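You operate a simulated robot arm through the tools that you are given. There is no shell and no other tool. Be economical: measure what you need, move in short steps, check, and stop when the job is done.

You run a simulated robot arm. Do the job below in one go: nothing can be reset, and whatever is moved stays where it is left.

Task
Take the card from the top of the green table and put it on the blue board. Open the upper sideboard drawer, take the pad from the top of the green table and leave it in the inside of the upper sideboard drawer and shut the drawer again. Press the copies button two times. Fetch the large weight and set it on the small stack. Open the cards drawer, put the tile from the top of the wrap bench in the inside of the cards drawer, then shut the drawer. Fetch the tall tube and stand it on the top of case two. Put the short tube on the refill card. Put two of the weights from the top of the cream cabinet on the top of the green chest. Put the cream pack on the top of the cream cabinet away on the low shelf of the desk. Push the spines drawer shut. Do these in any order. Set down upright: tall tube, short tube.

The check looks at the end state, three seconds after you hand in, the way a careful person would. Anything else that was tipped, shoved, dropped, spilled or broken makes it a failure.

Robot
A 7-joint arm with a vacuum gripper on a trunk, on a base that drives. Base frame: it is fixed to the floor where the robot stands at the start and does not move with it; the origin is under the middle of the robot, x ahead of it, y to its left, z up; the surface under the hand at the start is at about z = 0.72. Readings come in m, degrees, newtons and seconds.
Its first joint turns from -149.0 to 149.0 degrees. Places, roughly: blue board (32x21x1 cm) [0.9, -0.1, 0.7]; card [0.75, 0.25, 0.75]; cards drawer [4.5, 6.7, 0.8]; copies button [3.9, 0.4, 1.2]; cream pack [4.75, 7.75, 1]; inside of the cards drawer [4.5, 6.7, 0.7]; inside of the upper sideboard drawer [-1.2, -2.2, 0.4]; large weight [4, 1.5, 1]; low shelf of the desk [0.4, 9.6, 0.1]; pad (13x9x2 cm) [0.9, 0.5, 0.7]; refill card [4.25, 6.5, 1]; short tube [4.5, 7, 1]; small stack (21x15x1 cm) [4.1, 1.5, 1]; spines drawer [-0.8, 4.3, 0.8]; tall tube [4.5, 6.75, 1]; tile [4.5, 6.5, 1]; top of case two [4.6, 2.2, 0.5]; top of the green chest [2.2, 9.6, 0.9]; upper sideboard drawer [-1.1, -2.2, 0.4]; weight [4.5, 7.75, 0.75]; weight (7x7x5 cm) [4.6, 7.6, 0.9]. Payload 1.06 kg.
Tool frame: the origin (TCP) lies in the middle of the cups' lips, and z points out of the cups. The gripper has 1 cup of 0.024 m across, covering 0.024 by 0.024 m (tool x, y); the bellows give 0.008 m. With the vacuum on, a cup seals on a smooth face that it is pressed against (1 to 4 N); it does not hold porous or soft things. The pull reaches 23 N.
Orientation is that of the tool frame in the base frame, as [roll, pitch, yaw] about the fixed x, y, z axes, in that order (R = Rz(yaw) Ry(pitch) Rx(roll)). With the cups facing straight down, the tool's x points along the base's -x, its y along +y and its z along -z.

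Tools
- The arm moves only by the tool play_rows. Its argument "deltas" is text: rows parted by semicolons, each of 7 numbers parted by spaces: the shift along the tool's x, y, z in units of 50 mm (1.0 is 50 mm), then the turn, a rotation vector about the tool's x, y, z in units of 4 degrees (1.0 is 4 degrees), then the vacuum: 1 switches it on, 0 off. In form: x y z rx ry rz vacuum; .... A call has 1 to 10 rows; each row shifts and turns the commanded pose from where the row before left it, along the tool's axes as they then stand. A call with a number of a shift or a turn outside -1 to 1 is refused whole. A row lasts 0.2 s, in which the tool goes at most 0.05 m and 8.6 degrees; a call with a longer step from one row to the next is refused whole, and so is a gripper value outside its range. A pose out of reach is approached as far as the arm can. The call stops where the force on the tool passes 40 N (or 10 N more than at its start, if that is more) or the arm is blocked; 0.2 s more then pass. The pull builds up within a second once a cup has sealed. Time passes only in rows, and 0.2 s behind the last, so rows that do not move give it time. It gives the time, the measured TCP pose, the force on the tool (base axes) and the pull of the vacuum at its end, in the units of the frame above (readings bear some noise), with the torque about the TCP (base axes, N m) and any sound that the robot's microphone picked up, and new pictures: "show" is both (left out), scene, wrist or none.
- Cameras (640 x 400 px; columns grow to the right, rows downward): "scene" is now at [0.0305, 0.1588, 1.4736]; the picture's right is [-0.10, -0.99, 0.00], its down [-0.65, 0.07, -0.76] and it looks along [0.75, -0.08, -0.66] (base axes); focal length 252 px, centre (320, 200). "wrist" rides on the gripper at [0.078, 0.019, -0.096] in the tool frame; the picture's right is [-0.24, 0.97, 0.00], its down [-0.71, -0.17, -0.69] and it looks along [-0.67, -0.16, 0.73] (tool axes); focal length 243 px, centre (320, 200). There is no depth. A picture from a camera that has moved, and an enlarged one, comes with that camera's place and axes in the base frame and with its lens. The place of the scene camera against the robot may be out by one fixed shift of up to 0.012 m in any direction.
- slide_trunk(by): slides the trunk up (or, below 0, down) by that many m; the arm and the scene camera ride with it, the base frame stays. It gives what a move gives, with no picture.
- steer(legs): drives the robot by 1 to 6 legs, each [ahead, turn to the left] in m and degrees, along the robot's own axes; the way and the turn of a leg run together, so that a leg with both is an arc; at most 1.5 m and 180 degrees a leg. The arm and the cameras ride along, it lands a little off, and it stops where it bumps. It gives what a move gives, and a new picture of the scene camera.
- aim_head(pan, tilt): turns the head with the scene camera to pan (to the left, within 155 degrees either way) and tilt (down, from -29 to 69), counted from straight ahead of the robot. It gives what a move gives, and a new picture of the scene camera.
- zoom(camera, box): a new picture of the part [left, top, right, bottom] of that camera's present view, enlarged. No time passes.
- hand_in(): hands the job in; it is judged then, once.

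Work in short steps. Places have to be worked out from the pictures, the camera data and where the tool is seen: move nearer, look again, correct. Check each grasp and each placing, and mend what went wrong. You have 567 turns and 360 pictures in all, those below and enlarged ones among them. Switch the vacuum off and draw the arm clear of the work before you hand the job in, unless the task says otherwise; then end with one line.

The tools are called after "Call:" as name(argument=value, ...) on one line, values as JSON. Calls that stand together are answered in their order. play_rows: Moves the arm, as the interface text tells. Its arguments: {"type":"object","properties":{"deltas":{"type":"string"},"show":{"type":"string","enum":["both","scene","wrist","none"]}},"required":["deltas"]} The other tools are called the same way: slide_trunk (by) slides the trunk up or down; steer (legs) drives the base; aim_head (pan, tilt) turns the head that bears the scene camera; zoom (camera, box) takes an enlarged picture of a part of a camera's view; hand_in () hands the job in.

At the start:

```text
time_s: 0.0
ee_pos: [0.6678, 0.1171, 1.0059]
tool_rot: [-180.0, 0.0, -179.9]
wrist_force: [-0.2, 0.1, -0.1]
moment: [0.0, -0.03, -0.04]
pull: 0.0
trunk travel left (down, up): [-0.525, 0.185]
robot x, y, heading: [-0.0005, 0.001, 0.1]
head pan, tilt: [-5.8, 40.9]
```

scene: 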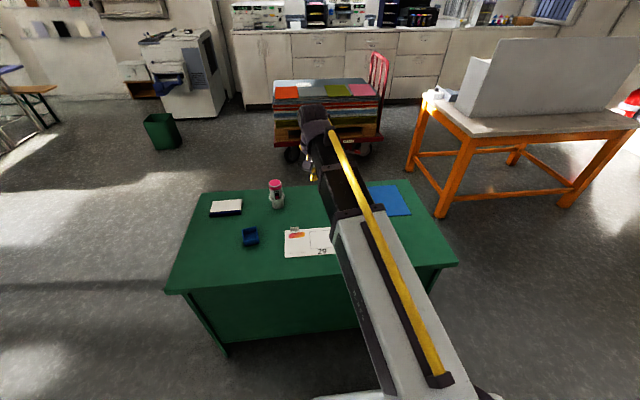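
wrist: 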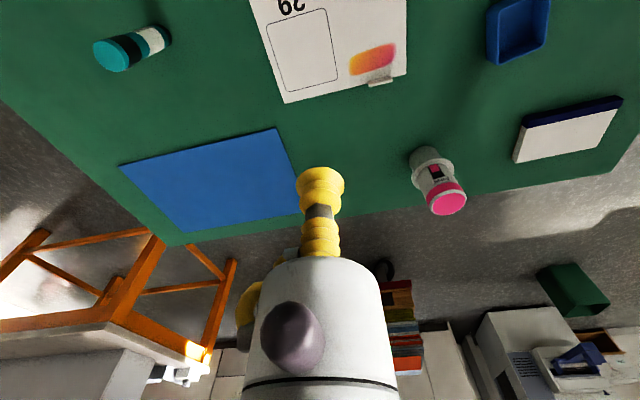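

The table holds the pad (upper left in the scene view), a large "29" card, and the blue board. I zoom on the card and the pad to identify them.

Call:
zoom(camera="scene", box=[180, 160, 460, 335])

Call:
zoom(camera="wrist", box=[240, 0, 640, 250])

```text
2.29 times, centred on (320, 248) of scene
camera zoom: at [0.0305, 0.1588, 1.4736], right [-0.1, -0.99, 0.0], down [-0.65, 0.07, -0.76], along [0.75, -0.08, -0.66], focal length 577 px, centre (320, 91)
```

zoom: 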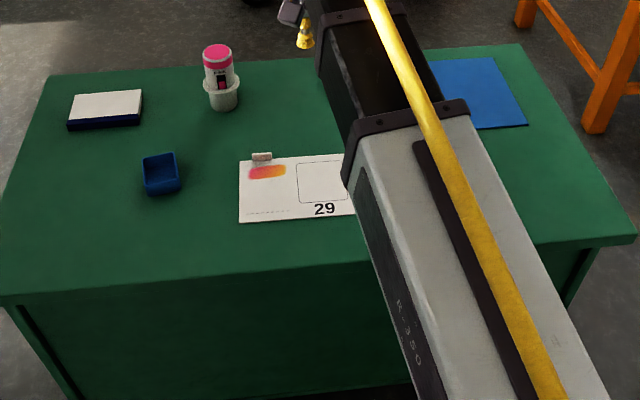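

```text
1.60 times, centred on (440, 125) of wrist
camera zoom: at [0.5898, 0.1374, 1.1], right [0.24, 0.97, 0.0], down [0.71, -0.17, 0.69], along [0.67, -0.16, -0.73], focal length 388 px, centre (128, 320)
```

zoom: 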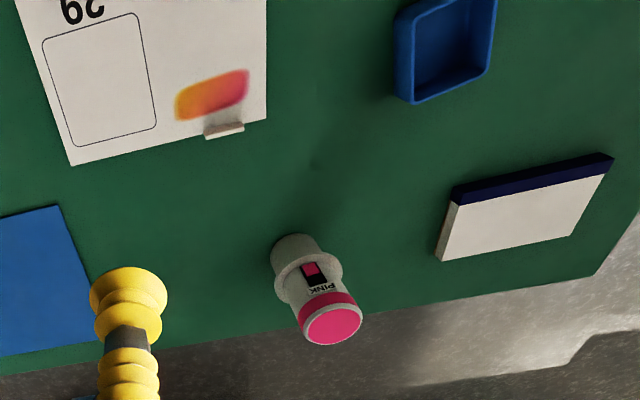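

The "29" card spans about x 0.59–0.725, y 0.047–0.23, with a small grey object at its far-left edge. I move the wrist camera closer to see whether that is loose.

Call:
play_rows(deltas="0.3 0.42 0.7 0 0 0 0;0.3 0.42 0.7 0 0 0 0;0.3 0.42 0.7 0 0 0 0;0.3 0.42 0.7 0 0 0 0", show="both")

```text
time_s: 1.0
ee_pos: [0.6092, 0.2015, 0.8633]
tool_rot: [-180.0, 0.0, 180.0]
wrist_force: [0.0, 0.3, 0.2]
moment: [0.01, 0.01, -0.02]
pull: 0.2
trunk travel left (down, up): [-0.525, 0.185]
robot x, y, heading: [0.0016, -0.0004, 0.4]
head pan, tilt: [-5.8, 40.9]
camera scene: at [0.0305, 0.1587, 1.4737], right [-0.1, -0.99, 0.0], down [-0.65, 0.07, -0.76], along [0.75, -0.08, -0.66], focal length 252 px, centre (320, 200)
camera wrist: at [0.5305, 0.2229, 0.9589], right [0.24, 0.97, 0.0], down [0.71, -0.17, 0.69], along [0.67, -0.16, -0.73], focal length 243 px, centre (320, 200)
```

scene: 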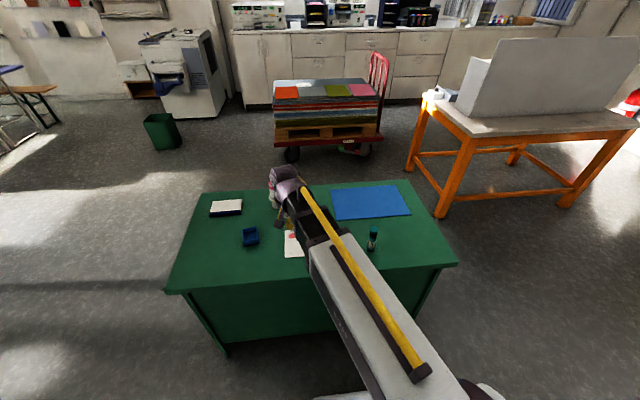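
wrist: 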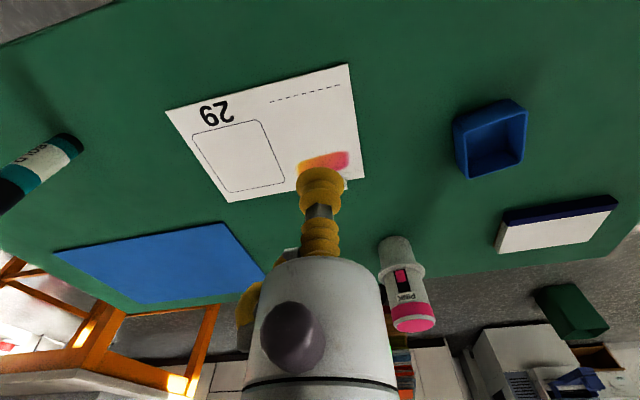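

The cup hides the little object; I shift toward −y to see it.

Call:
play_rows(deltas="0 -0.9 0 0 0 0 0;0 -0.9 0 0 0 0 0", show="none")

Call:
zoom(camera="wrist", box=[240, 40, 480, 190])

```text
time_s: 1.6
ee_pos: [0.6107, 0.1138, 0.8632]
tool_rot: [179.9, 0.1, -180.0]
wrist_force: [-0.2, -0.7, -0.4]
moment: [-0.01, -0.01, -0.04]
pull: 0.1
trunk travel left (down, up): [-0.525, 0.185]
robot x, y, heading: [-0.0037, -0.0012, 0.0]
head pan, tilt: [-5.8, 40.9]
```

```text
2.67 times, centred on (360, 115) of wrist
camera zoom: at [0.5319, 0.133, 0.9587], right [0.23, 0.97, 0.0], down [0.71, -0.17, 0.69], along [0.67, -0.16, -0.73], focal length 647 px, centre (213, 427)
```

zoom: 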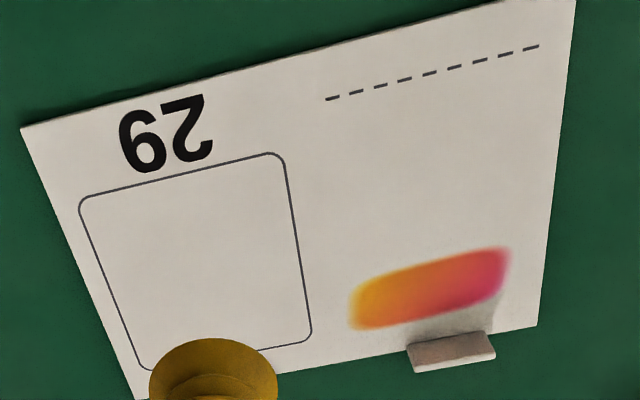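

I lower the camera for a closer look at the small grey object.

Call:
play_rows(deltas="0 0 0.8 0 0 0 0;-0.2 0 0.8 0 0 0 0", show="none")

Call:
zoom(camera="wrist", box=[280, 60, 520, 210])

```text
time_s: 2.2
ee_pos: [0.6184, 0.1144, 0.7845]
tool_rot: [180.0, 0.0, -180.0]
wrist_force: [-0.4, -0.1, -0.3]
moment: [0.02, 0.01, 0.0]
pull: 0.1
trunk travel left (down, up): [-0.525, 0.185]
robot x, y, heading: [-0.0005, 0.0017, -0.3]
head pan, tilt: [-5.8, 40.9]
```

```text
2.67 times, centred on (400, 135) of wrist
camera zoom: at [0.5411, 0.135, 0.8787], right [0.24, 0.97, 0.0], down [0.71, -0.17, 0.69], along [0.67, -0.16, -0.73], focal length 647 px, centre (107, 373)
```

zoom: 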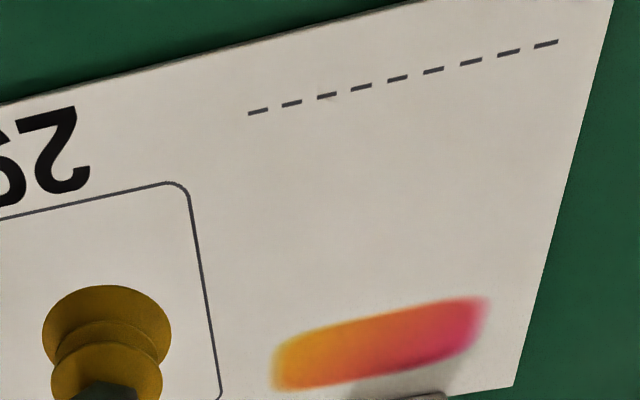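

Call:
zoom(camera="wrist", box=[360, 150, 520, 250])

```text
4.00 times, centred on (440, 200) of wrist
camera zoom: at [0.5411, 0.135, 0.8787], right [0.24, 0.97, 0.0], down [0.71, -0.17, 0.69], along [0.67, -0.16, -0.73], focal length 970 px, centre (-160, 200)
```

zoom: 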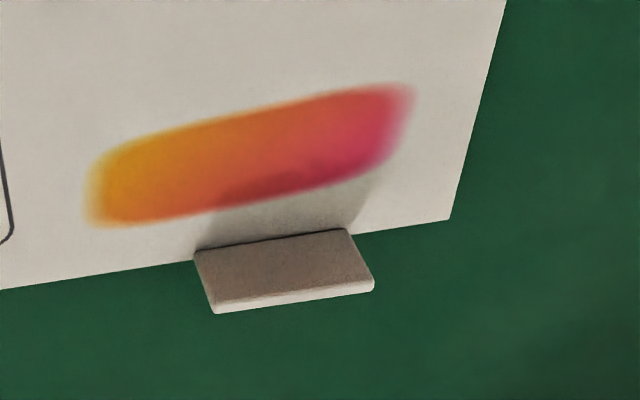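

The grey piece is a small upright tab at the card's far edge. I go to the card's centre (0.657, 0.14) and press down gently with vacuum on.

Call:
play_rows(deltas="-0.76 0.5 0 0 0 0 0;0 0 0.6 0 0 0 1;0 0 0.4 0 0 0 1;0 0 0.15 0 0 0 1", show="none")

```text
time_s: 3.2
ee_pos: [0.6563, 0.1385, 0.7278]
tool_rot: [180.0, 0.1, 180.0]
wrist_force: [0.5, 0.4, -0.4]
moment: [0.03, 0.0, 0.01]
pull: 0.0
trunk travel left (down, up): [-0.525, 0.185]
robot x, y, heading: [0.003, 0.0014, 0.0]
head pan, tilt: [-5.8, 40.9]
```

No contact yet at 0.728; I creep down in 2 mm steps.

Call:
play_rows(deltas="0 0 0.05 0 0 0 1;0 0 0.04 0 0 0 1;0 0 0.04 0 0 0 1;0 0 0 0 0 0 1", show="none")

```text
time_s: 4.2
ee_pos: [0.6565, 0.1376, 0.7225]
tool_rot: [-180.0, 0.1, 179.9]
wrist_force: [1.3, -0.3, 8.5]
moment: [-0.02, 0.02, 0.01]
pull: 23.4
trunk travel left (down, up): [-0.525, 0.185]
robot x, y, heading: [0.0001, 0.0006, -0.1]
head pan, tilt: [-5.8, 40.9]
```

It sealed (pull 23 N) with the card's top near z≈0.723. I lift straight up and check.

Call:
play_rows(deltas="0 0 -0.2 0 0 0 1;0 0 -0.4 0 0 0 1;0 0 -0.8 0 0 0 1;0 0 -0.8 0 0 0 1", show="both")

```text
time_s: 5.2
ee_pos: [0.657, 0.1336, 0.8296]
tool_rot: [-180.0, 0.0, 180.0]
wrist_force: [-0.2, -0.3, 0.4]
moment: [0.03, 0.0, -0.01]
pull: 23.1
trunk travel left (down, up): [-0.525, 0.185]
robot x, y, heading: [-0.0021, 0.0034, 0.0]
head pan, tilt: [-5.8, 40.9]
camera scene: at [0.0305, 0.1588, 1.4736], right [-0.1, -0.99, 0.0], down [-0.65, 0.07, -0.76], along [0.75, -0.08, -0.66], focal length 252 px, centre (320, 200)
camera wrist: at [0.5776, 0.1542, 0.9241], right [0.24, 0.97, 0.0], down [0.71, -0.17, 0.69], along [0.67, -0.16, -0.73], focal length 243 px, centre (320, 200)
```

scene: 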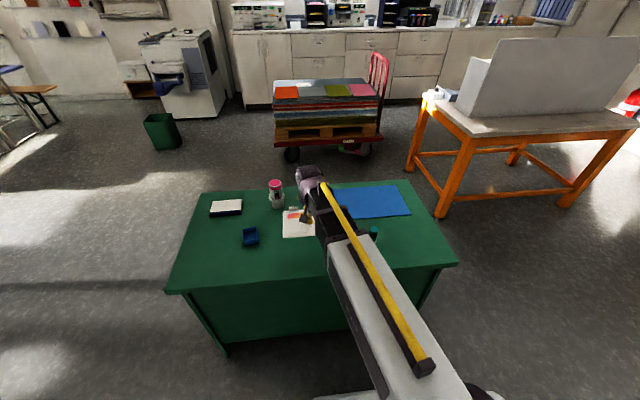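
wrist: 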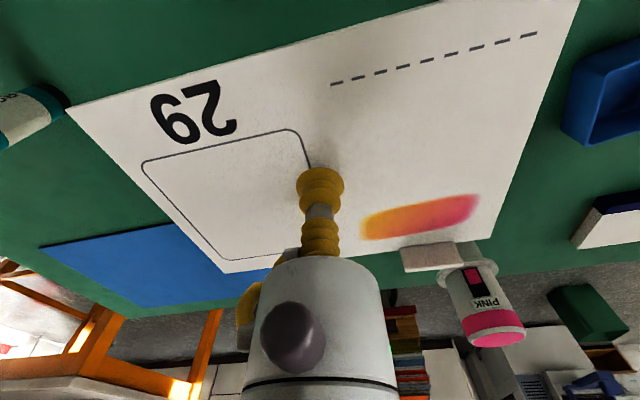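

The card hangs level and the tab belongs to it. The board spans about x 0.748–0.944, y −0.297–0.01, so I carry the card high to its centre (0.846, −0.143).

Call:
play_rows(deltas="0 0 -1 0 0 0 1;-0.54 -0.79 0 0 0 0 1;-0.54 -0.79 0 0 0 0 1;-0.54 -0.79 0 0 0 0 1;-0.54 -0.79 0 0 0 0 1;-0.54 -0.79 0 0 0 0 1;-0.54 -0.79 0 0 0 0 1;-0.54 -0.79 0 0 0 0 1", show="both")

```text
time_s: 7.0
ee_pos: [0.8444, -0.1388, 0.8799]
tool_rot: [179.9, -0.1, -180.0]
wrist_force: [0.3, 0.1, 0.0]
moment: [0.01, -0.01, -0.01]
pull: 22.6
trunk travel left (down, up): [-0.525, 0.185]
robot x, y, heading: [0.001, 0.0011, 0.2]
head pan, tilt: [-5.8, 40.9]
camera scene: at [0.0305, 0.1589, 1.4736], right [-0.1, -0.99, 0.0], down [-0.65, 0.07, -0.76], along [0.75, -0.08, -0.66], focal length 252 px, centre (320, 200)
camera wrist: at [0.7651, -0.1199, 0.9746], right [0.23, 0.97, 0.0], down [0.71, -0.17, 0.69], along [0.67, -0.16, -0.73], focal length 243 px, centre (320, 200)
```

scene: 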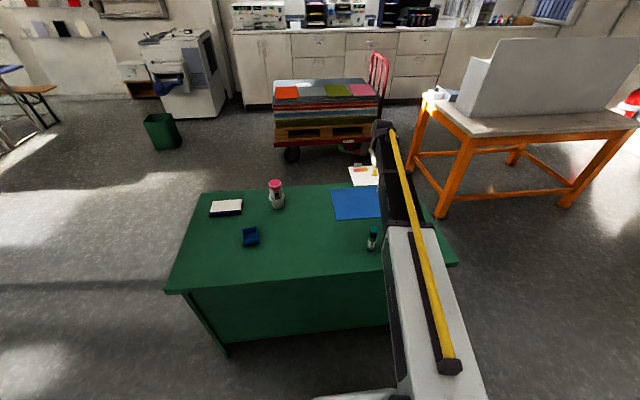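
wrist: 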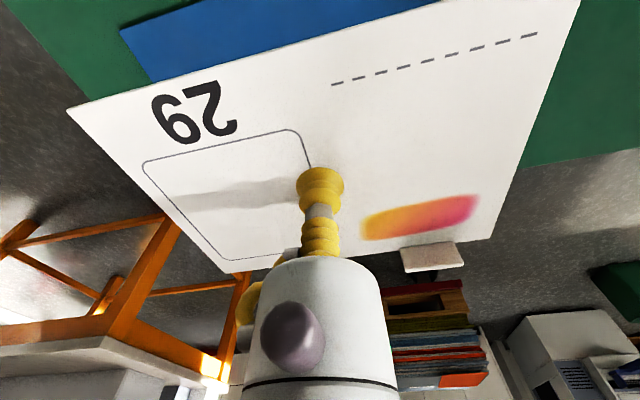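

Hovering over the board; I lower to about 0.745, then creep until contact.

Call:
play_rows(deltas="0 -0.06 0.9 0 0 0 1;0 0 0.9 0 0 0 1;0 0 0.7 0 0 0 1;0 0 0.2 0 0 0 1;0 0 0.1 0 0 0 1", show="both")

```text
time_s: 8.2
ee_pos: [0.844, -0.1438, 0.7424]
tool_rot: [-180.0, 0.0, 180.0]
wrist_force: [-0.8, 1.2, -0.4]
moment: [0.03, 0.0, -0.04]
pull: 22.7
trunk travel left (down, up): [-0.525, 0.185]
robot x, y, heading: [0.0009, 0.002, -0.1]
head pan, tilt: [-5.8, 40.9]
camera scene: at [0.0305, 0.1588, 1.4736], right [-0.1, -0.99, 0.0], down [-0.65, 0.07, -0.76], along [0.75, -0.08, -0.66], focal length 252 px, centre (320, 200)
camera wrist: at [0.7664, -0.1234, 0.8367], right [0.24, 0.97, 0.0], down [0.71, -0.17, 0.69], along [0.67, -0.16, -0.73], focal length 243 px, centre (320, 200)
```

scene: 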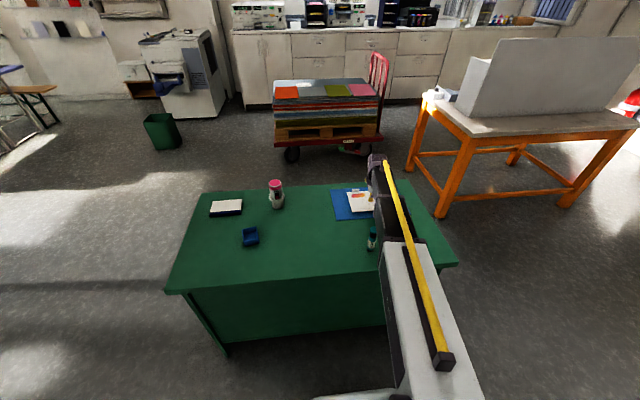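
wrist: 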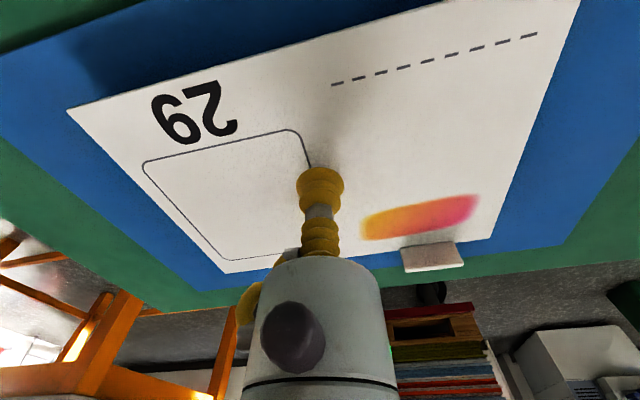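

The card lies within the board outline; I nudge 6 mm toward the robot and creep down to contact.

Call:
play_rows(deltas="0.12 0 0.06 0 0 0 1;0 0 0.06 0 0 0 1;0 0 0.06 0 0 0 1;0 0 0.04 0 0 0 1;0 0 0 0 0 0 1", show="none")

```text
time_s: 9.4
ee_pos: [0.8391, -0.1434, 0.7297]
tool_rot: [180.0, 0.1, 180.0]
wrist_force: [-0.3, -0.1, -1.1]
moment: [0.04, 0.02, 0.02]
pull: 22.3
trunk travel left (down, up): [-0.525, 0.185]
robot x, y, heading: [0.0011, -0.0008, -0.0]
head pan, tilt: [-5.8, 40.9]
```

Call:
play_rows(deltas="0 0 0.04 0 0 0 1;0 0 0.04 0 0 0 1;0 0 0 0 0 0 1", show="none")

```text
time_s: 10.2
ee_pos: [0.8377, -0.1424, 0.7268]
tool_rot: [179.9, 0.0, -180.0]
wrist_force: [0.5, -0.2, -0.1]
moment: [0.01, 0.0, -0.04]
pull: 23.1
trunk travel left (down, up): [-0.525, 0.185]
robot x, y, heading: [0.0004, 0.0043, -0.2]
head pan, tilt: [-5.8, 40.9]
```

Call:
play_rows(deltas="0 0 0.04 0 0 0 1;0 0 0.03 0 0 0 1;0 0 0 0 0 0 1", show="none")

```text
time_s: 11.0
ee_pos: [0.8389, -0.1434, 0.7233]
tool_rot: [180.0, 0.1, 180.0]
wrist_force: [3.7, -1.2, 16.6]
moment: [0.01, 0.03, -0.02]
pull: 23.0
trunk travel left (down, up): [-0.525, 0.185]
robot x, y, heading: [-0.0007, 0.0009, 0.1]
head pan, tilt: [-5.8, 40.9]
```

Contact (16 N). I release the vacuum, wait, and lift away.

Call:
play_rows(deltas="0 0 -0.04 0 0 0 0;0 0 0 0 0 0 0;0 0 0 0 0 0 0;0 0 0 0 0 0 0;0 0 -0.1 0 0 0 0;0 0 -0.5 0 0 0 0;0 0 -1 0 0 0 0;0 0 -1 0 0 0 0", show="both")

```text
time_s: 12.8
ee_pos: [0.8386, -0.143, 0.8571]
tool_rot: [180.0, 0.0, -180.0]
wrist_force: [0.5, -0.5, 0.3]
moment: [0.04, -0.01, 0.0]
pull: 0.0
trunk travel left (down, up): [-0.525, 0.185]
robot x, y, heading: [0.0003, -0.0014, 0.2]
head pan, tilt: [-5.8, 40.9]
camera scene: at [0.0306, 0.1588, 1.4736], right [-0.1, -0.99, 0.0], down [-0.65, 0.07, -0.76], along [0.75, -0.08, -0.66], focal length 252 px, centre (320, 200)
camera wrist: at [0.7605, -0.1225, 0.951], right [0.24, 0.97, 0.0], down [0.71, -0.17, 0.69], along [0.67, -0.16, -0.73], focal length 243 px, centre (320, 200)
```

scene: 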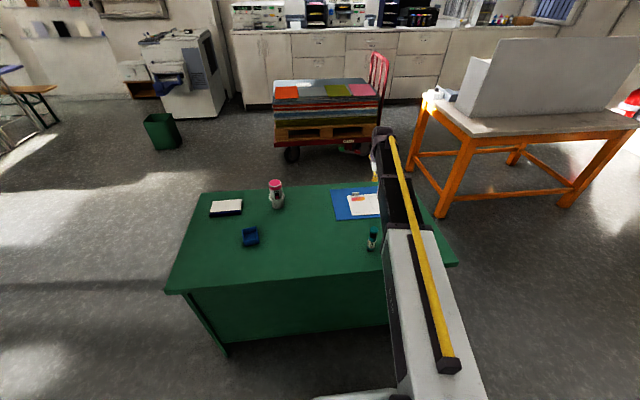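
wrist: 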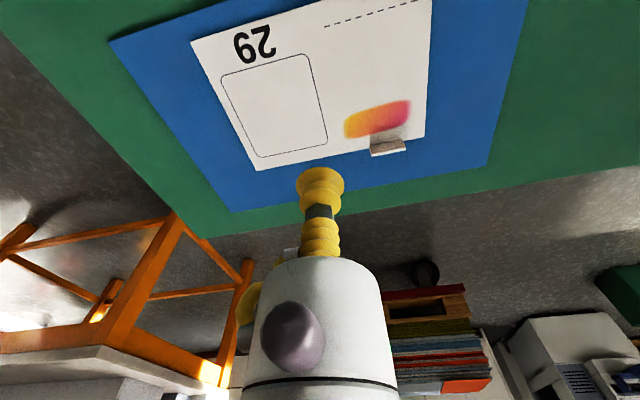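

The card lies on the board. Now I survey the surroundings with the head, starting toward the sideboard (behind right).

Call:
aim_head(pan=-117, tilt=20)

Call:
aim_head(pan=100, tilt=12)

Call:
aim_head(pan=40, tilt=8)

Call:
aim_head(pan=0, tilt=10)

```text
time_s: 14.7
ee_pos: [0.8393, -0.1417, 0.856]
tool_rot: [-180.0, 0.0, -179.9]
wrist_force: [0.3, -0.4, -0.5]
moment: [-0.01, -0.01, 0.0]
pull: 0.0
trunk travel left (down, up): [-0.525, 0.185]
robot x, y, heading: [0.0018, -0.0011, 0.1]
head pan, tilt: [-117.0, 20.0]
camera scene: at [-0.0957, 0.0842, 1.5064], right [-0.89, 0.45, 0.0], down [0.16, 0.3, -0.94], along [-0.43, -0.84, -0.34], focal length 252 px, centre (320, 200)
```

scene: 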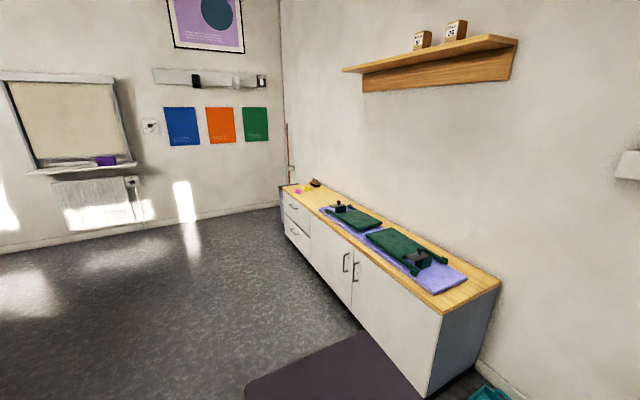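

```text
time_s: 17.8
ee_pos: [0.8395, -0.1417, 0.8553]
tool_rot: [180.0, 0.0, -180.0]
wrist_force: [0.5, -0.7, 0.1]
moment: [-0.01, 0.03, 0.0]
pull: 0.1
trunk travel left (down, up): [-0.525, 0.185]
robot x, y, heading: [-0.0042, -0.0031, 0.1]
head pan, tilt: [100.0, 12.0]
camera scene: at [-0.0696, 0.2591, 1.5194], right [0.98, 0.17, 0.0], down [0.04, -0.2, -0.98], along [-0.17, 0.96, -0.21], focal length 252 px, centre (320, 200)
```

scene: 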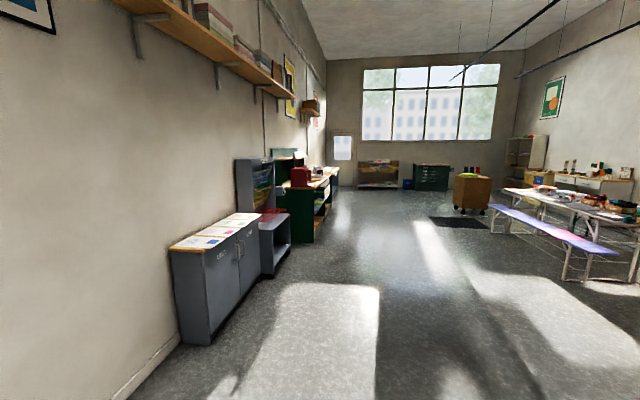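

```text
time_s: 19.1
ee_pos: [0.8398, -0.143, 0.8551]
tool_rot: [-180.0, 0.0, -180.0]
wrist_force: [0.3, 0.1, -0.5]
moment: [0.02, -0.01, 0.04]
pull: 0.0
trunk travel left (down, up): [-0.525, 0.185]
robot x, y, heading: [-0.0025, -0.0042, 0.1]
head pan, tilt: [40.0, 8.0]
camera scene: at [0.0175, 0.2268, 1.5259], right [0.64, -0.77, 0.0], down [-0.11, -0.09, -0.99], along [0.76, 0.64, -0.14], focal length 252 px, centre (320, 200)
```

scene: 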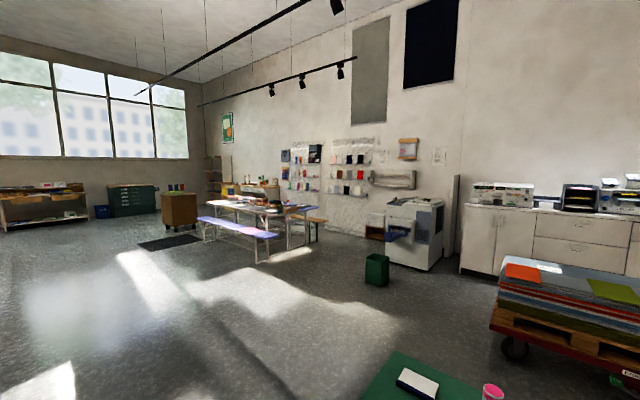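

```text
time_s: 20.2
ee_pos: [0.8373, -0.1422, 0.8559]
tool_rot: [-180.0, -0.1, 180.0]
wrist_force: [0.0, -0.7, 0.2]
moment: [0.0, 0.04, -0.03]
pull: 0.1
trunk travel left (down, up): [-0.525, 0.185]
robot x, y, heading: [-0.0015, 0.0007, -0.3]
head pan, tilt: [0.0, 10.0]
camera scene: at [0.0395, 0.1673, 1.5227], right [0.0, -1.0, 0.0], down [-0.17, 0.0, -0.98], along [0.98, 0.0, -0.17], focal length 252 px, centre (320, 200)
```

scene: 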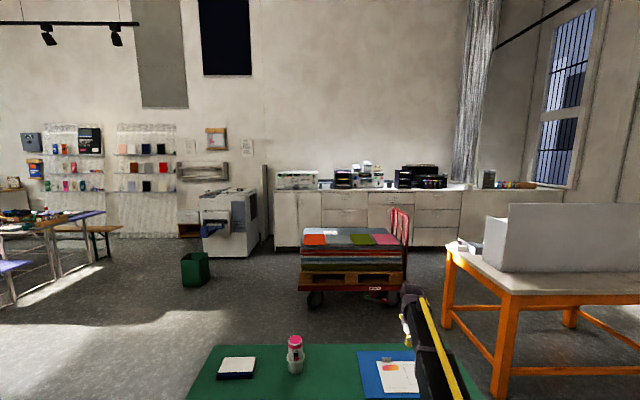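

The sideboard stands along the wall at x≈−1.2 with drawers at its far end facing +x. I raise and draw in the arm first, then drive over there.

Call:
play_rows(deltas="0 0 -0.9 0 0 0 0;0.7 0.3 -0.6 0 0 0 0;0.7 0.3 -0.6 0 0 0 0;0.7 0.3 -0.6 0 0 0 0;0.7 0.3 -0.6 0 0 0 0;0.7 0.3 -0.6 0 0 0 0;0.5 0.3 -0.6 0 0 0 0", show="none")

Call:
aim_head(pan=0, tilt=35)

Call:
steer(legs=[[0, -90], [1.2, 0]])

```text
time_s: 21.8
ee_pos: [0.6378, -0.0521, 1.0807]
tool_rot: [-180.0, -0.1, 180.0]
wrist_force: [1.3, -0.1, -0.2]
moment: [0.01, -0.05, -0.05]
pull: 0.1
trunk travel left (down, up): [-0.525, 0.185]
robot x, y, heading: [-0.0012, -0.0008, -0.0]
head pan, tilt: [0.0, 10.0]
```

```text
time_s: 22.7
ee_pos: [0.6378, -0.0519, 1.0802]
tool_rot: [-180.0, 0.0, -180.0]
wrist_force: [1.2, -0.5, 0.1]
moment: [-0.03, 0.01, -0.02]
pull: 0.1
trunk travel left (down, up): [-0.525, 0.185]
robot x, y, heading: [-0.0009, -0.0003, -0.0]
head pan, tilt: [0.0, 35.0]
camera scene: at [0.0346, 0.1673, 1.4826], right [0.0, -1.0, 0.0], down [-0.57, 0.0, -0.82], along [0.82, 0.0, -0.57], focal length 252 px, centre (320, 200)
```

scene: 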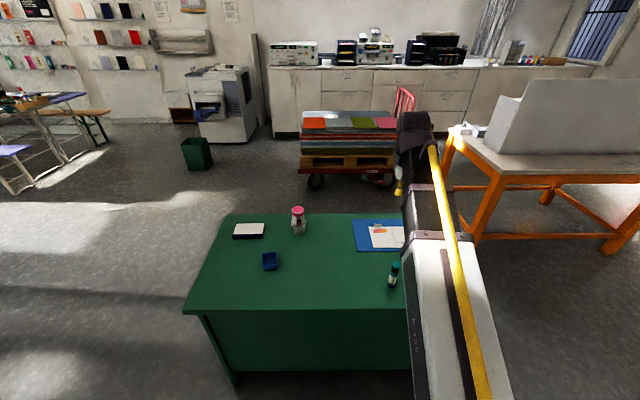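

```text
time_s: 32.5
ee_pos: [-0.0294, -1.8287, 1.0801]
tool_rot: [180.0, 0.0, 90.8]
wrist_force: [-0.2, 0.8, -0.3]
moment: [-0.02, 0.03, 0.05]
pull: 0.1
trunk travel left (down, up): [-0.525, 0.185]
robot x, y, heading: [0.0132, -1.1901, -89.3]
head pan, tilt: [0.0, 35.0]
camera scene: at [0.1749, -1.2318, 1.4826], right [-1.0, -0.01, 0.0], down [-0.01, 0.57, -0.82], along [0.01, -0.82, -0.57], focal length 252 px, centre (320, 200)
```

scene: 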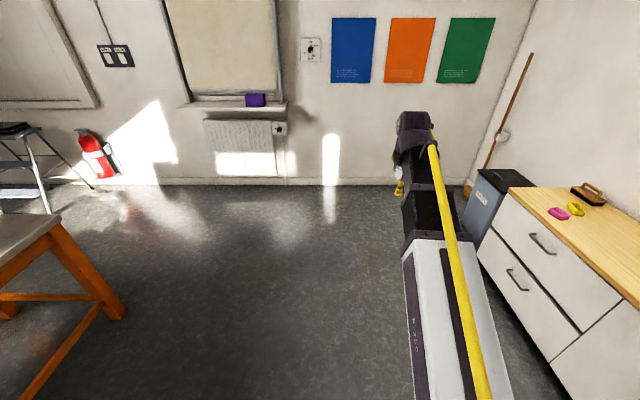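

The upper drawer's handle appears at about (−1.08, −2.28). I drive on to y≈−2.2 and turn to face the sideboard.

Call:
steer(legs=[[1.02, 0], [0, -90.5]])

```text
time_s: 41.7
ee_pos: [-0.6137, -2.1813, 1.0803]
tool_rot: [-180.0, 0.0, 0.8]
wrist_force: [-0.7, -0.2, 0.6]
moment: [0.0, -0.03, 0.02]
pull: 0.1
trunk travel left (down, up): [-0.525, 0.185]
robot x, y, heading: [0.0254, -2.2237, -179.0]
head pan, tilt: [0.0, 35.0]
camera scene: at [-0.0225, -2.3991, 1.4826], right [-0.01, 1.0, 0.0], down [0.57, 0.01, -0.82], along [-0.82, -0.01, -0.57], focal length 252 px, centre (320, 200)
```

scene: 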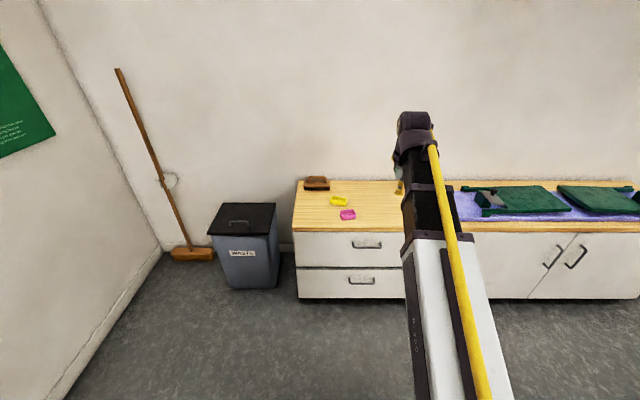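

The drawer face is near x≈−1.0, handle at about y≈−2.16, z≈0.52. I lower the trunk and turn the tool to point forward.

Call:
slide_trunk(by=-0.45)

Call:
play_rows(deltas="0 0 0 0 -1 0 0;0 0 0 0 -1 0 0;0 0 0 0 -1 0 0;0 0 0 0 -1 0 0;0 0 0 0 -1 0 0;0 0 0 0 -1 0 0;0 0 0 0 -1 0 0;0 0 0 0 -1 0 0;0 0 0 0 -1 0 0;0 0 0 0 -1 0 0", show="none")

Call:
play_rows(deltas="0 0 0 0 -1 0 0;0 0 0 0 -1 0 0;0 0 0 0 -1 0 0;0 0 0 0 -1 0 0;0 0 0 0 -1 0 0;0 0 0 0 -1 0 0;0 0 0 0 -1 0 0;0 0 0 0 -1 0 0;0 0 0 0 -1 0 0;0 0 0 0 -1 0 0", show="none")

Call:
play_rows(deltas="0 0 0 0 -1 0 0;0 0 0 0 -1 0 0;0 0 0 0 -0.5 0 0", show="both")

```text
refused: -0.45 is not a number from -0.4 to 0.4
```

```text
time_s: 43.9
ee_pos: [-0.6127, -2.1815, 1.081]
tool_rot: [180.0, 40.1, 0.7]
wrist_force: [-0.3, 0.4, 0.0]
moment: [0.02, 0.01, -0.01]
pull: 0.1
trunk travel left (down, up): [-0.525, 0.185]
robot x, y, heading: [0.0252, -2.2255, -179.6]
head pan, tilt: [0.0, 35.0]
```

```text
time_s: 46.1
ee_pos: [-0.6853, -2.1724, 1.106]
tool_rot: [-179.9, 80.0, 0.8]
wrist_force: [1.1, -0.3, -0.1]
moment: [0.02, 0.0, -0.01]
pull: 0.1
out of reach, approached as far as the arm can: row 2, 3, 4, 5, 6, 7, 8, 9, 10
trunk travel left (down, up): [-0.525, 0.185]
robot x, y, heading: [0.0245, -2.2253, -179.2]
head pan, tilt: [0.0, 35.0]
```

```text
time_s: 46.9
ee_pos: [-0.694, -2.1722, 1.1072]
tool_rot: [-23.9, 89.9, 156.8]
wrist_force: [-0.6, 0.0, -0.2]
moment: [0.0, 0.0, -0.01]
pull: 0.1
out of reach, approached as far as the arm can: row 1, 3
trunk travel left (down, up): [-0.525, 0.185]
robot x, y, heading: [0.0271, -2.2274, -179.1]
head pan, tilt: [0.0, 35.0]
camera scene: at [-0.0226, -2.3991, 1.4826], right [-0.01, 1.0, 0.0], down [0.57, 0.01, -0.82], along [-0.82, -0.01, -0.57], focal length 252 px, centre (320, 200)
camera wrist: at [-0.599, -2.1894, 1.0281], right [0.01, -0.97, 0.23], down [0.68, 0.18, 0.71], along [-0.73, 0.15, 0.67], focal length 243 px, centre (320, 200)
```

scene: 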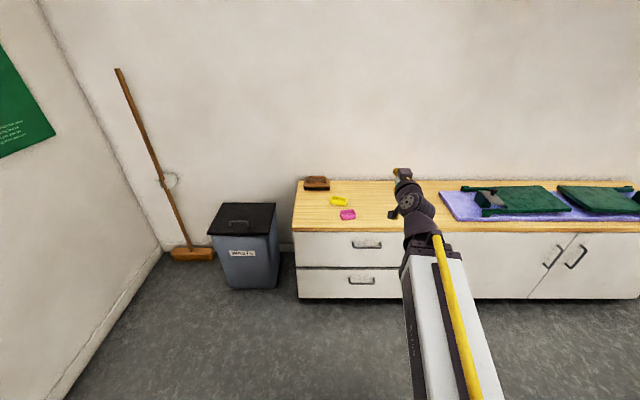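
wrist: 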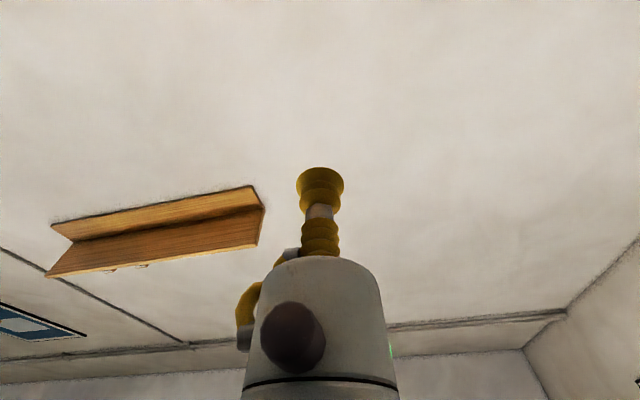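

The tool is horizontal. I lower the trunk in two slides, then look at the drawer face with the lowered camera.

Call:
slide_trunk(by=-0.4)

Call:
slide_trunk(by=-0.12)

Call:
play_rows(deltas="0.8 0 0 0 0 0 0;0.8 0 0 0 0 0 0;0.8 0 0 0 0 0 0", show="scene")

```text
time_s: 50.7
ee_pos: [-0.6949, -2.1722, 0.7068]
tool_rot: [87.6, 89.9, -91.6]
wrist_force: [0.3, 0.2, 0.1]
moment: [0.01, -0.02, 0.03]
pull: 0.0
trunk travel left (down, up): [-0.125, 0.585]
robot x, y, heading: [0.0257, -2.2268, -179.2]
head pan, tilt: [0.0, 35.0]
```

```text
time_s: 52.2
ee_pos: [-0.6937, -2.1725, 0.5875]
tool_rot: [-85.3, 90.0, 95.5]
wrist_force: [-0.3, 0.3, -0.1]
moment: [-0.01, 0.0, -0.02]
pull: 0.1
trunk travel left (down, up): [-0.005, 0.705]
robot x, y, heading: [0.0249, -2.2271, -179.3]
head pan, tilt: [0.0, 35.0]
```

```text
time_s: 53.0
ee_pos: [-0.6993, -2.1718, 0.4677]
tool_rot: [-102.4, 89.3, 78.4]
wrist_force: [0.5, -0.4, -0.6]
moment: [0.0, -0.02, 0.0]
pull: 0.1
out of reach, approached as far as the arm can: row 1
trunk travel left (down, up): [-0.005, 0.705]
robot x, y, heading: [0.0257, -2.227, -179.1]
head pan, tilt: [0.0, 35.0]
camera scene: at [-0.0225, -2.3991, 0.9626], right [-0.01, 1.0, 0.0], down [0.57, 0.01, -0.82], along [-0.82, -0.01, -0.57], focal length 252 px, centre (320, 200)
```

scene: 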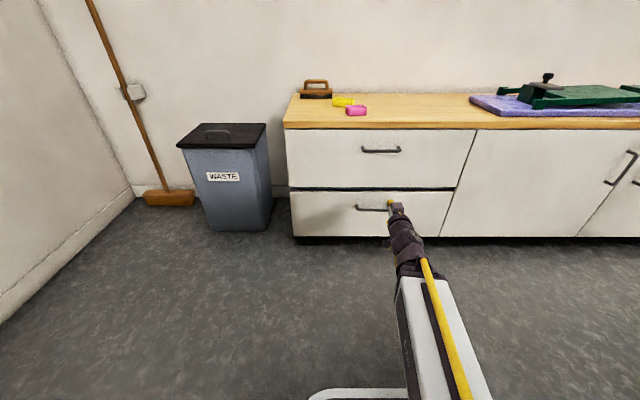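

Triangulated: drawer face x≈−1.0, y −2.55…−1.79, z 0.35–0.62; handle at z≈0.55. I'll attach the cup below the handle at about z 0.44.

Call:
play_rows(deltas="0.2 0 0.95 0 0 0 0;0.2 0 0.95 0 0 0 0;0.2 0 0.95 0 0 0 0;0 0 0.9 0 0 0 0;0 0 0.8 0 0 0 1", show="both")

```text
time_s: 54.2
ee_pos: [-0.929, -2.176, 0.4373]
tool_rot: [-133.7, 90.0, 47.0]
wrist_force: [-0.3, 0.0, 0.3]
moment: [0.0, -0.03, 0.0]
pull: 0.1
trunk travel left (down, up): [-0.005, 0.705]
robot x, y, heading: [0.0301, -2.2228, -179.2]
head pan, tilt: [0.0, 35.0]
camera scene: at [-0.0225, -2.3991, 0.9626], right [-0.01, 1.0, 0.0], down [0.57, 0.01, -0.82], along [-0.82, -0.01, -0.57], focal length 252 px, centre (320, 200)
camera wrist: at [-0.8322, -2.1928, 0.3577], right [0.01, -0.97, 0.24], down [0.68, 0.18, 0.71], along [-0.73, 0.15, 0.67], focal length 243 px, centre (320, 200)
```

scene: 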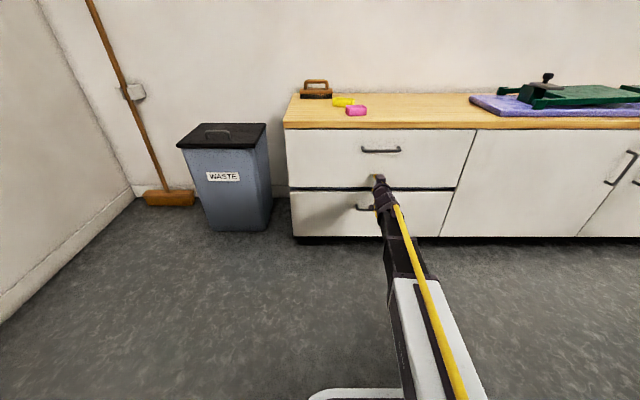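
wrist: 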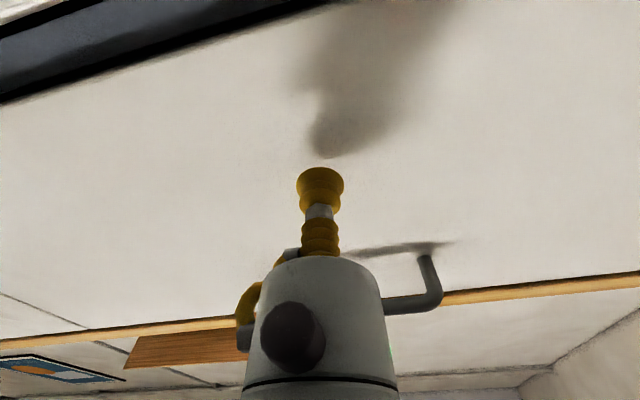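

The cup points at the upper drawer's face under the handle. I advance and creep to seal.

Call:
play_rows(deltas="0 0 0.5 0 0 0 1;0 0 0.4 0 0 0 1;0 0 0.15 0 0 0 1;0 0 0.1 0 0 0 1;0 0 0 0 0 0 1", show="none")

```text
time_s: 54.8
ee_pos: [-0.9594, -2.175, 0.4371]
tool_rot: [50.4, 90.0, -128.9]
wrist_force: [9.6, 0.0, 1.0]
moment: [-0.12, 0.01, -0.02]
pull: 23.3
trunk travel left (down, up): [-0.005, 0.705]
robot x, y, heading: [0.0258, -2.2245, -179.6]
head pan, tilt: [0.0, 35.0]
stopped in row 2: the force on the tool passed its limit at 63 N (the readings are from after the stop); the commanded pose is now the measured one
```

Sealed on the face at x≈−0.96. I pull the drawer out gently with the arm.

Call:
play_rows(deltas="0 0 -0.1 0 0 0 1;0 0 -0.2 0 0 0 1;0 0 -0.3 0 0 0 1;0 0 -0.3 0 0 0 1;0 0 -0.4 0 0 0 1;0 0 -0.4 0 0 0 1;0 0 -0.4 0 0 0 1;0 0 -0.4 0 0 0 1", show="scene")

```text
time_s: 56.6
ee_pos: [-0.8334, -2.1736, 0.4363]
tool_rot: [-123.5, 89.9, 57.2]
wrist_force: [1.7, -3.5, 6.2]
moment: [-0.06, -0.04, -0.07]
pull: 22.9
trunk travel left (down, up): [-0.005, 0.705]
robot x, y, heading: [0.025, -2.225, -179.6]
head pan, tilt: [0.0, 35.0]
camera scene: at [-0.0217, -2.3992, 0.9626], right [-0.01, 1.0, 0.0], down [0.57, 0.01, -0.82], along [-0.82, -0.01, -0.57], focal length 252 px, centre (320, 200)
```

scene: 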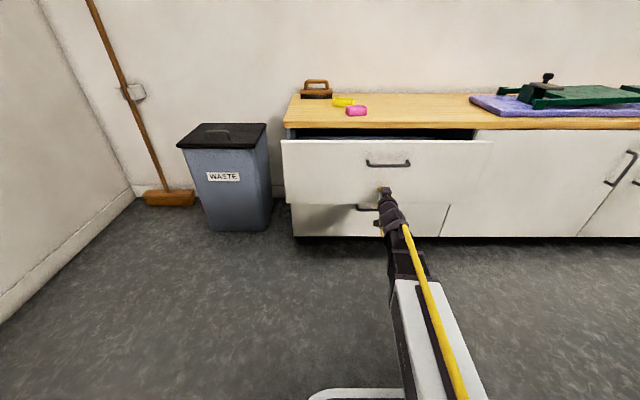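

The drawer moves well. I pull it further.

Call:
play_rows(deltas="0 0 -0.4 0 0 0 1;0 0 -0.4 0 0 0 1;0 0 -0.4 0 0 0 1;0 0 -0.4 0 0 0 1;0 0 -0.4 0 0 0 1;0 0 -0.4 0 0 0 1;0 0 -0.3 0 0 0 1", show="scene")

```text
time_s: 58.2
ee_pos: [-0.7008, -2.1713, 0.4368]
tool_rot: [-161.6, 89.8, 19.2]
wrist_force: [2.2, -3.9, 1.7]
moment: [-0.18, -0.01, -0.09]
pull: 22.7
trunk travel left (down, up): [-0.005, 0.705]
robot x, y, heading: [0.0255, -2.2252, -179.2]
head pan, tilt: [0.0, 35.0]
camera scene: at [-0.022, -2.3992, 0.9624], right [-0.01, 1.0, 0.0], down [0.57, 0.01, -0.82], along [-0.82, -0.01, -0.57], focal length 252 px, centre (320, 200)
```

scene: 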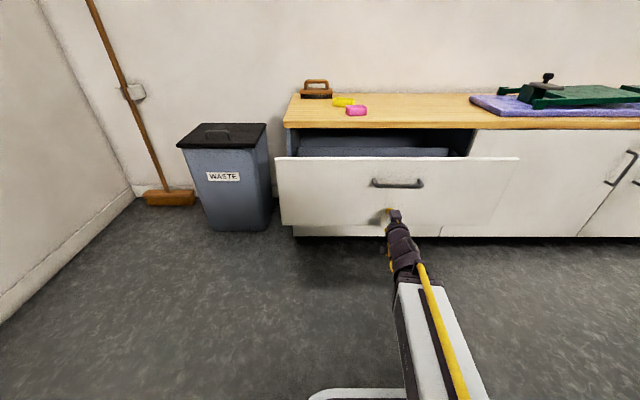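

The drawer is open by 0.26 m. I release, then back the base off slightly.

Call:
play_rows(deltas="0 0 0 0 0 0 0;0 0 0 0 0 0 0;0 0 0 0 0 0 0;0 0 0 0 0 0 0", show="none")

Call:
steer(legs=[[-0.15, 0]])

Call:
slide_trunk(by=0.4)

Call:
slide_trunk(by=0.12)

```text
time_s: 59.2
ee_pos: [-0.6997, -2.1722, 0.4369]
tool_rot: [-158.0, 90.0, 22.8]
wrist_force: [1.2, 0.9, 0.6]
moment: [-0.02, -0.04, 0.04]
pull: 0.1
trunk travel left (down, up): [-0.005, 0.705]
robot x, y, heading: [0.025, -2.2266, -179.4]
head pan, tilt: [0.0, 35.0]
```

```text
time_s: 60.5
ee_pos: [-0.5504, -2.1712, 0.4373]
tool_rot: [-156.3, 89.8, 24.6]
wrist_force: [-0.4, 0.1, 0.7]
moment: [0.0, 0.02, 0.0]
pull: 0.0
trunk travel left (down, up): [-0.005, 0.705]
robot x, y, heading: [0.1797, -2.2224, -179.3]
head pan, tilt: [0.0, 35.0]
camera scene: at [0.1277, -2.3971, 0.9626], right [-0.01, 1.0, 0.0], down [0.57, 0.01, -0.82], along [-0.82, -0.01, -0.57], focal length 252 px, centre (320, 200)
```

scene: 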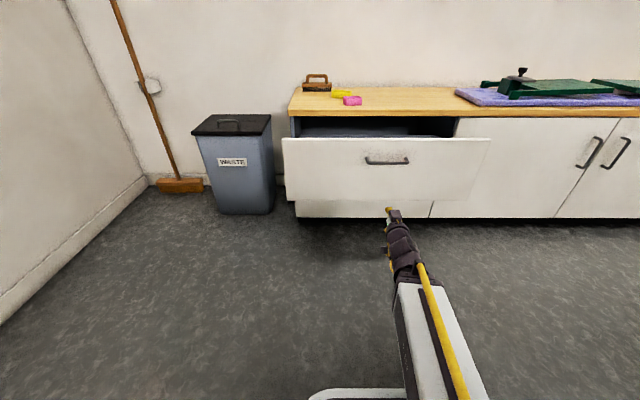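

```text
time_s: 64.4
ee_pos: [-0.5505, -2.1706, 0.8354]
tool_rot: [-153.5, 89.9, 27.3]
wrist_force: [0.7, -0.1, 0.6]
moment: [-0.01, 0.01, -0.01]
pull: 0.0
trunk travel left (down, up): [-0.405, 0.305]
robot x, y, heading: [0.1795, -2.2231, -179.3]
head pan, tilt: [0.0, 35.0]
```

```text
time_s: 65.9
ee_pos: [-0.5495, -2.1699, 0.956]
tool_rot: [-154.6, 90.0, 26.2]
wrist_force: [0.1, 0.5, 0.6]
moment: [0.02, -0.02, 0.02]
pull: 0.0
trunk travel left (down, up): [-0.525, 0.185]
robot x, y, heading: [0.1773, -2.2277, -179.3]
head pan, tilt: [0.0, 35.0]
```

The drawer stays open. I turn the tool back down and raise it for travel.

Call:
play_rows(deltas="-0.3 0 0 0 1 0 0;-0.3 0 0 0 1 0 0;-0.3 0 0 0 1 0 0;-0.3 0 0 0 1 0 0;-0.3 0 0 0 1 0 0;-0.3 0 0 0 1 0 0;0 0 0 0 1 0 0;0 0 0 0 1 0 0;0 0 0 0 1 0 0;0 0 0 0 1 0 0", show="none")

Call:
play_rows(deltas="0 0 0 0 1 0 0;0 0 0 0 1 0 0;0 0 0 0 1 0 0;0 0 0 0 1 0 0;0 0 0 0 1 0 0;0 0 0 0 1 0 0;0 0 0 0 1 0 0;0 0 0 0 1 0 0;0 0 0 0 1 0 0;0 0 0 0 1 0 0", show="none")

Call:
play_rows(deltas="0 0 0 0 1 0 0;0 0 0 0 1 0 0;0 0 0 0 0.5 0 0", show="none")

Call:
steer(legs=[[0, -85], [1.4, 0], [1.2, 0]])

```text
time_s: 68.1
ee_pos: [-0.5622, -2.1782, 1.0277]
tool_rot: [179.8, 53.1, 2.2]
wrist_force: [0.2, 0.2, 0.2]
moment: [-0.03, 0.04, -0.04]
pull: 0.1
out of reach, approached as far as the arm can: row 1, 2, 3
trunk travel left (down, up): [-0.525, 0.185]
robot x, y, heading: [0.1762, -2.2253, -179.4]
head pan, tilt: [0.0, 35.0]
```

```text
time_s: 70.3
ee_pos: [-0.5633, -2.1799, 1.0268]
tool_rot: [179.8, 13.2, 2.4]
wrist_force: [0.8, 0.6, -0.1]
moment: [-0.01, 0.03, 0.01]
pull: 0.0
trunk travel left (down, up): [-0.525, 0.185]
robot x, y, heading: [0.1757, -2.2218, -179.0]
head pan, tilt: [0.0, 35.0]
```

```text
time_s: 71.1
ee_pos: [-0.5628, -2.178, 1.0279]
tool_rot: [179.9, 3.1, 2.3]
wrist_force: [0.3, 0.7, 1.3]
moment: [0.03, -0.01, -0.01]
pull: 0.0
trunk travel left (down, up): [-0.525, 0.185]
robot x, y, heading: [0.1792, -2.2257, -179.0]
head pan, tilt: [0.0, 35.0]
```

```text
time_s: 87.2
ee_pos: [0.0195, 1.0712, 1.0263]
tool_rot: [179.9, 3.0, -85.4]
wrist_force: [0.2, -0.3, -0.3]
moment: [0.02, -0.03, -0.02]
pull: 0.1
trunk travel left (down, up): [-0.525, 0.185]
robot x, y, heading: [-0.0026, 0.3284, 93.2]
head pan, tilt: [0.0, 35.0]
camera scene: at [-0.1776, 0.361, 1.4826], right [1.0, 0.05, 0.0], down [0.03, -0.57, -0.82], along [-0.04, 0.82, -0.57], focal length 252 px, centre (320, 200)
```

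scene: 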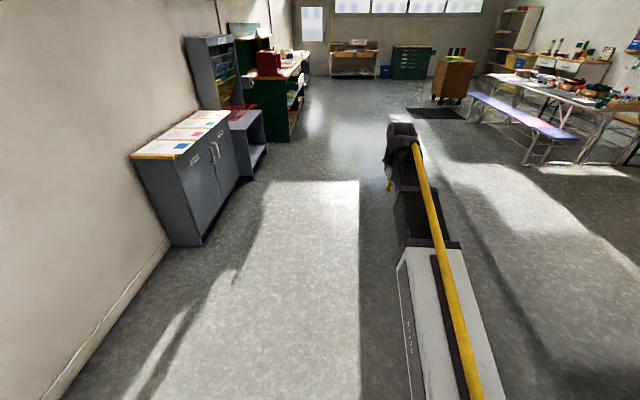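

At (0, 0.33). I turn right to face the table and level the tool.

Call:
steer(legs=[[0, -93]])

Call:
play_rows(deltas="0 0 0 0 0.77 0 0;0 0 0 0 0 0 0", show="wrist")

```text
time_s: 91.5
ee_pos: [0.7432, 0.2861, 1.0278]
tool_rot: [179.9, 3.1, -177.5]
wrist_force: [0.6, 0.2, 0.7]
moment: [-0.01, -0.01, 0.01]
pull: 0.0
trunk travel left (down, up): [-0.525, 0.185]
robot x, y, heading: [0.0043, 0.329, 0.9]
head pan, tilt: [0.0, 35.0]
camera scene: at [0.0351, 0.4976, 1.4826], right [0.01, -1.0, 0.0], down [-0.57, -0.01, -0.82], along [0.82, 0.01, -0.57], focal length 252 px, centre (320, 200)
```

scene: 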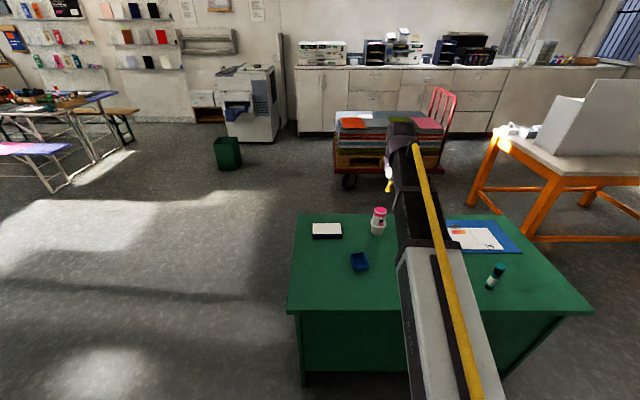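

```text
time_s: 92.1
ee_pos: [0.7416, 0.2844, 1.027]
tool_rot: [179.9, 0.0, -177.6]
wrist_force: [0.0, -0.7, -0.3]
moment: [0.02, 0.0, 0.0]
pull: 0.0
trunk travel left (down, up): [-0.525, 0.185]
robot x, y, heading: [0.0019, 0.3273, 0.7]
head pan, tilt: [0.0, 35.0]
camera wrist: at [0.6637, 0.3012, 1.1216], right [0.19, 0.98, 0.0], down [0.71, -0.14, 0.69], along [0.67, -0.13, -0.73], focal length 243 px, centre (320, 200)
```

wrist: 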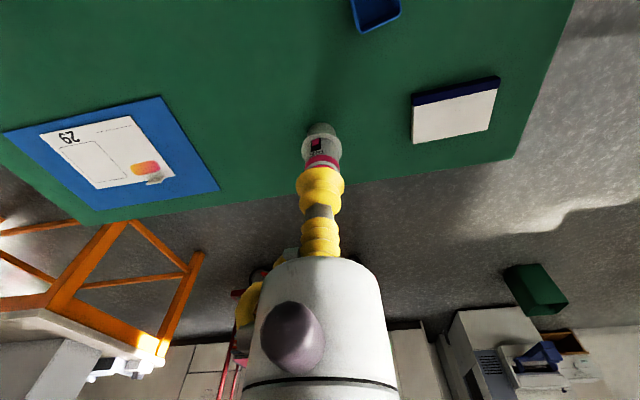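

The pad's centre is about (0.874, 0.479), top near 0.74. I move above it and descend.

Call:
play_rows(deltas="-0.56 0.76 0 0 0 0 0;-0.56 0.76 0 0 0 0 0;-0.56 0.76 0 0 0 0 0;-0.56 0.76 0 0 0 0 0;-0.56 0.76 0 0 0 0 0;0 0 1 0 0 0 0;0 0 1 0 0 0 0;0 0 1 0 0 0 0;0 0 1 0 0 0 0;0 0 0.8 0 0 0 0", show="wrist")

```text
time_s: 94.3
ee_pos: [0.875, 0.48, 0.7869]
tool_rot: [179.9, 0.1, -177.6]
wrist_force: [0.8, -0.5, 0.9]
moment: [0.02, -0.05, -0.02]
pull: 0.1
trunk travel left (down, up): [-0.525, 0.185]
robot x, y, heading: [0.0036, 0.3291, 0.7]
head pan, tilt: [0.0, 35.0]
camera wrist: at [0.7966, 0.4957, 0.8816], right [0.19, 0.98, 0.0], down [0.71, -0.14, 0.69], along [0.67, -0.13, -0.73], focal length 243 px, centre (320, 200)
```

wrist: 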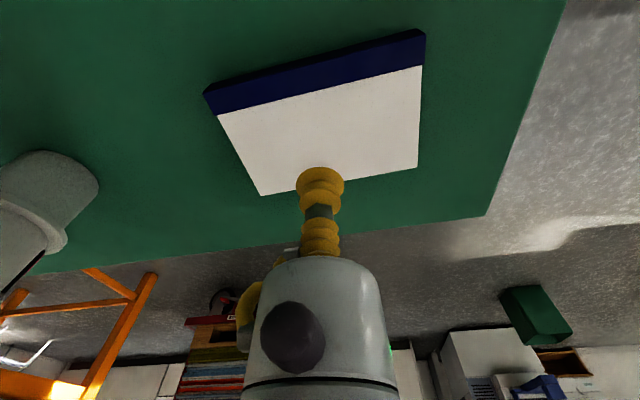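

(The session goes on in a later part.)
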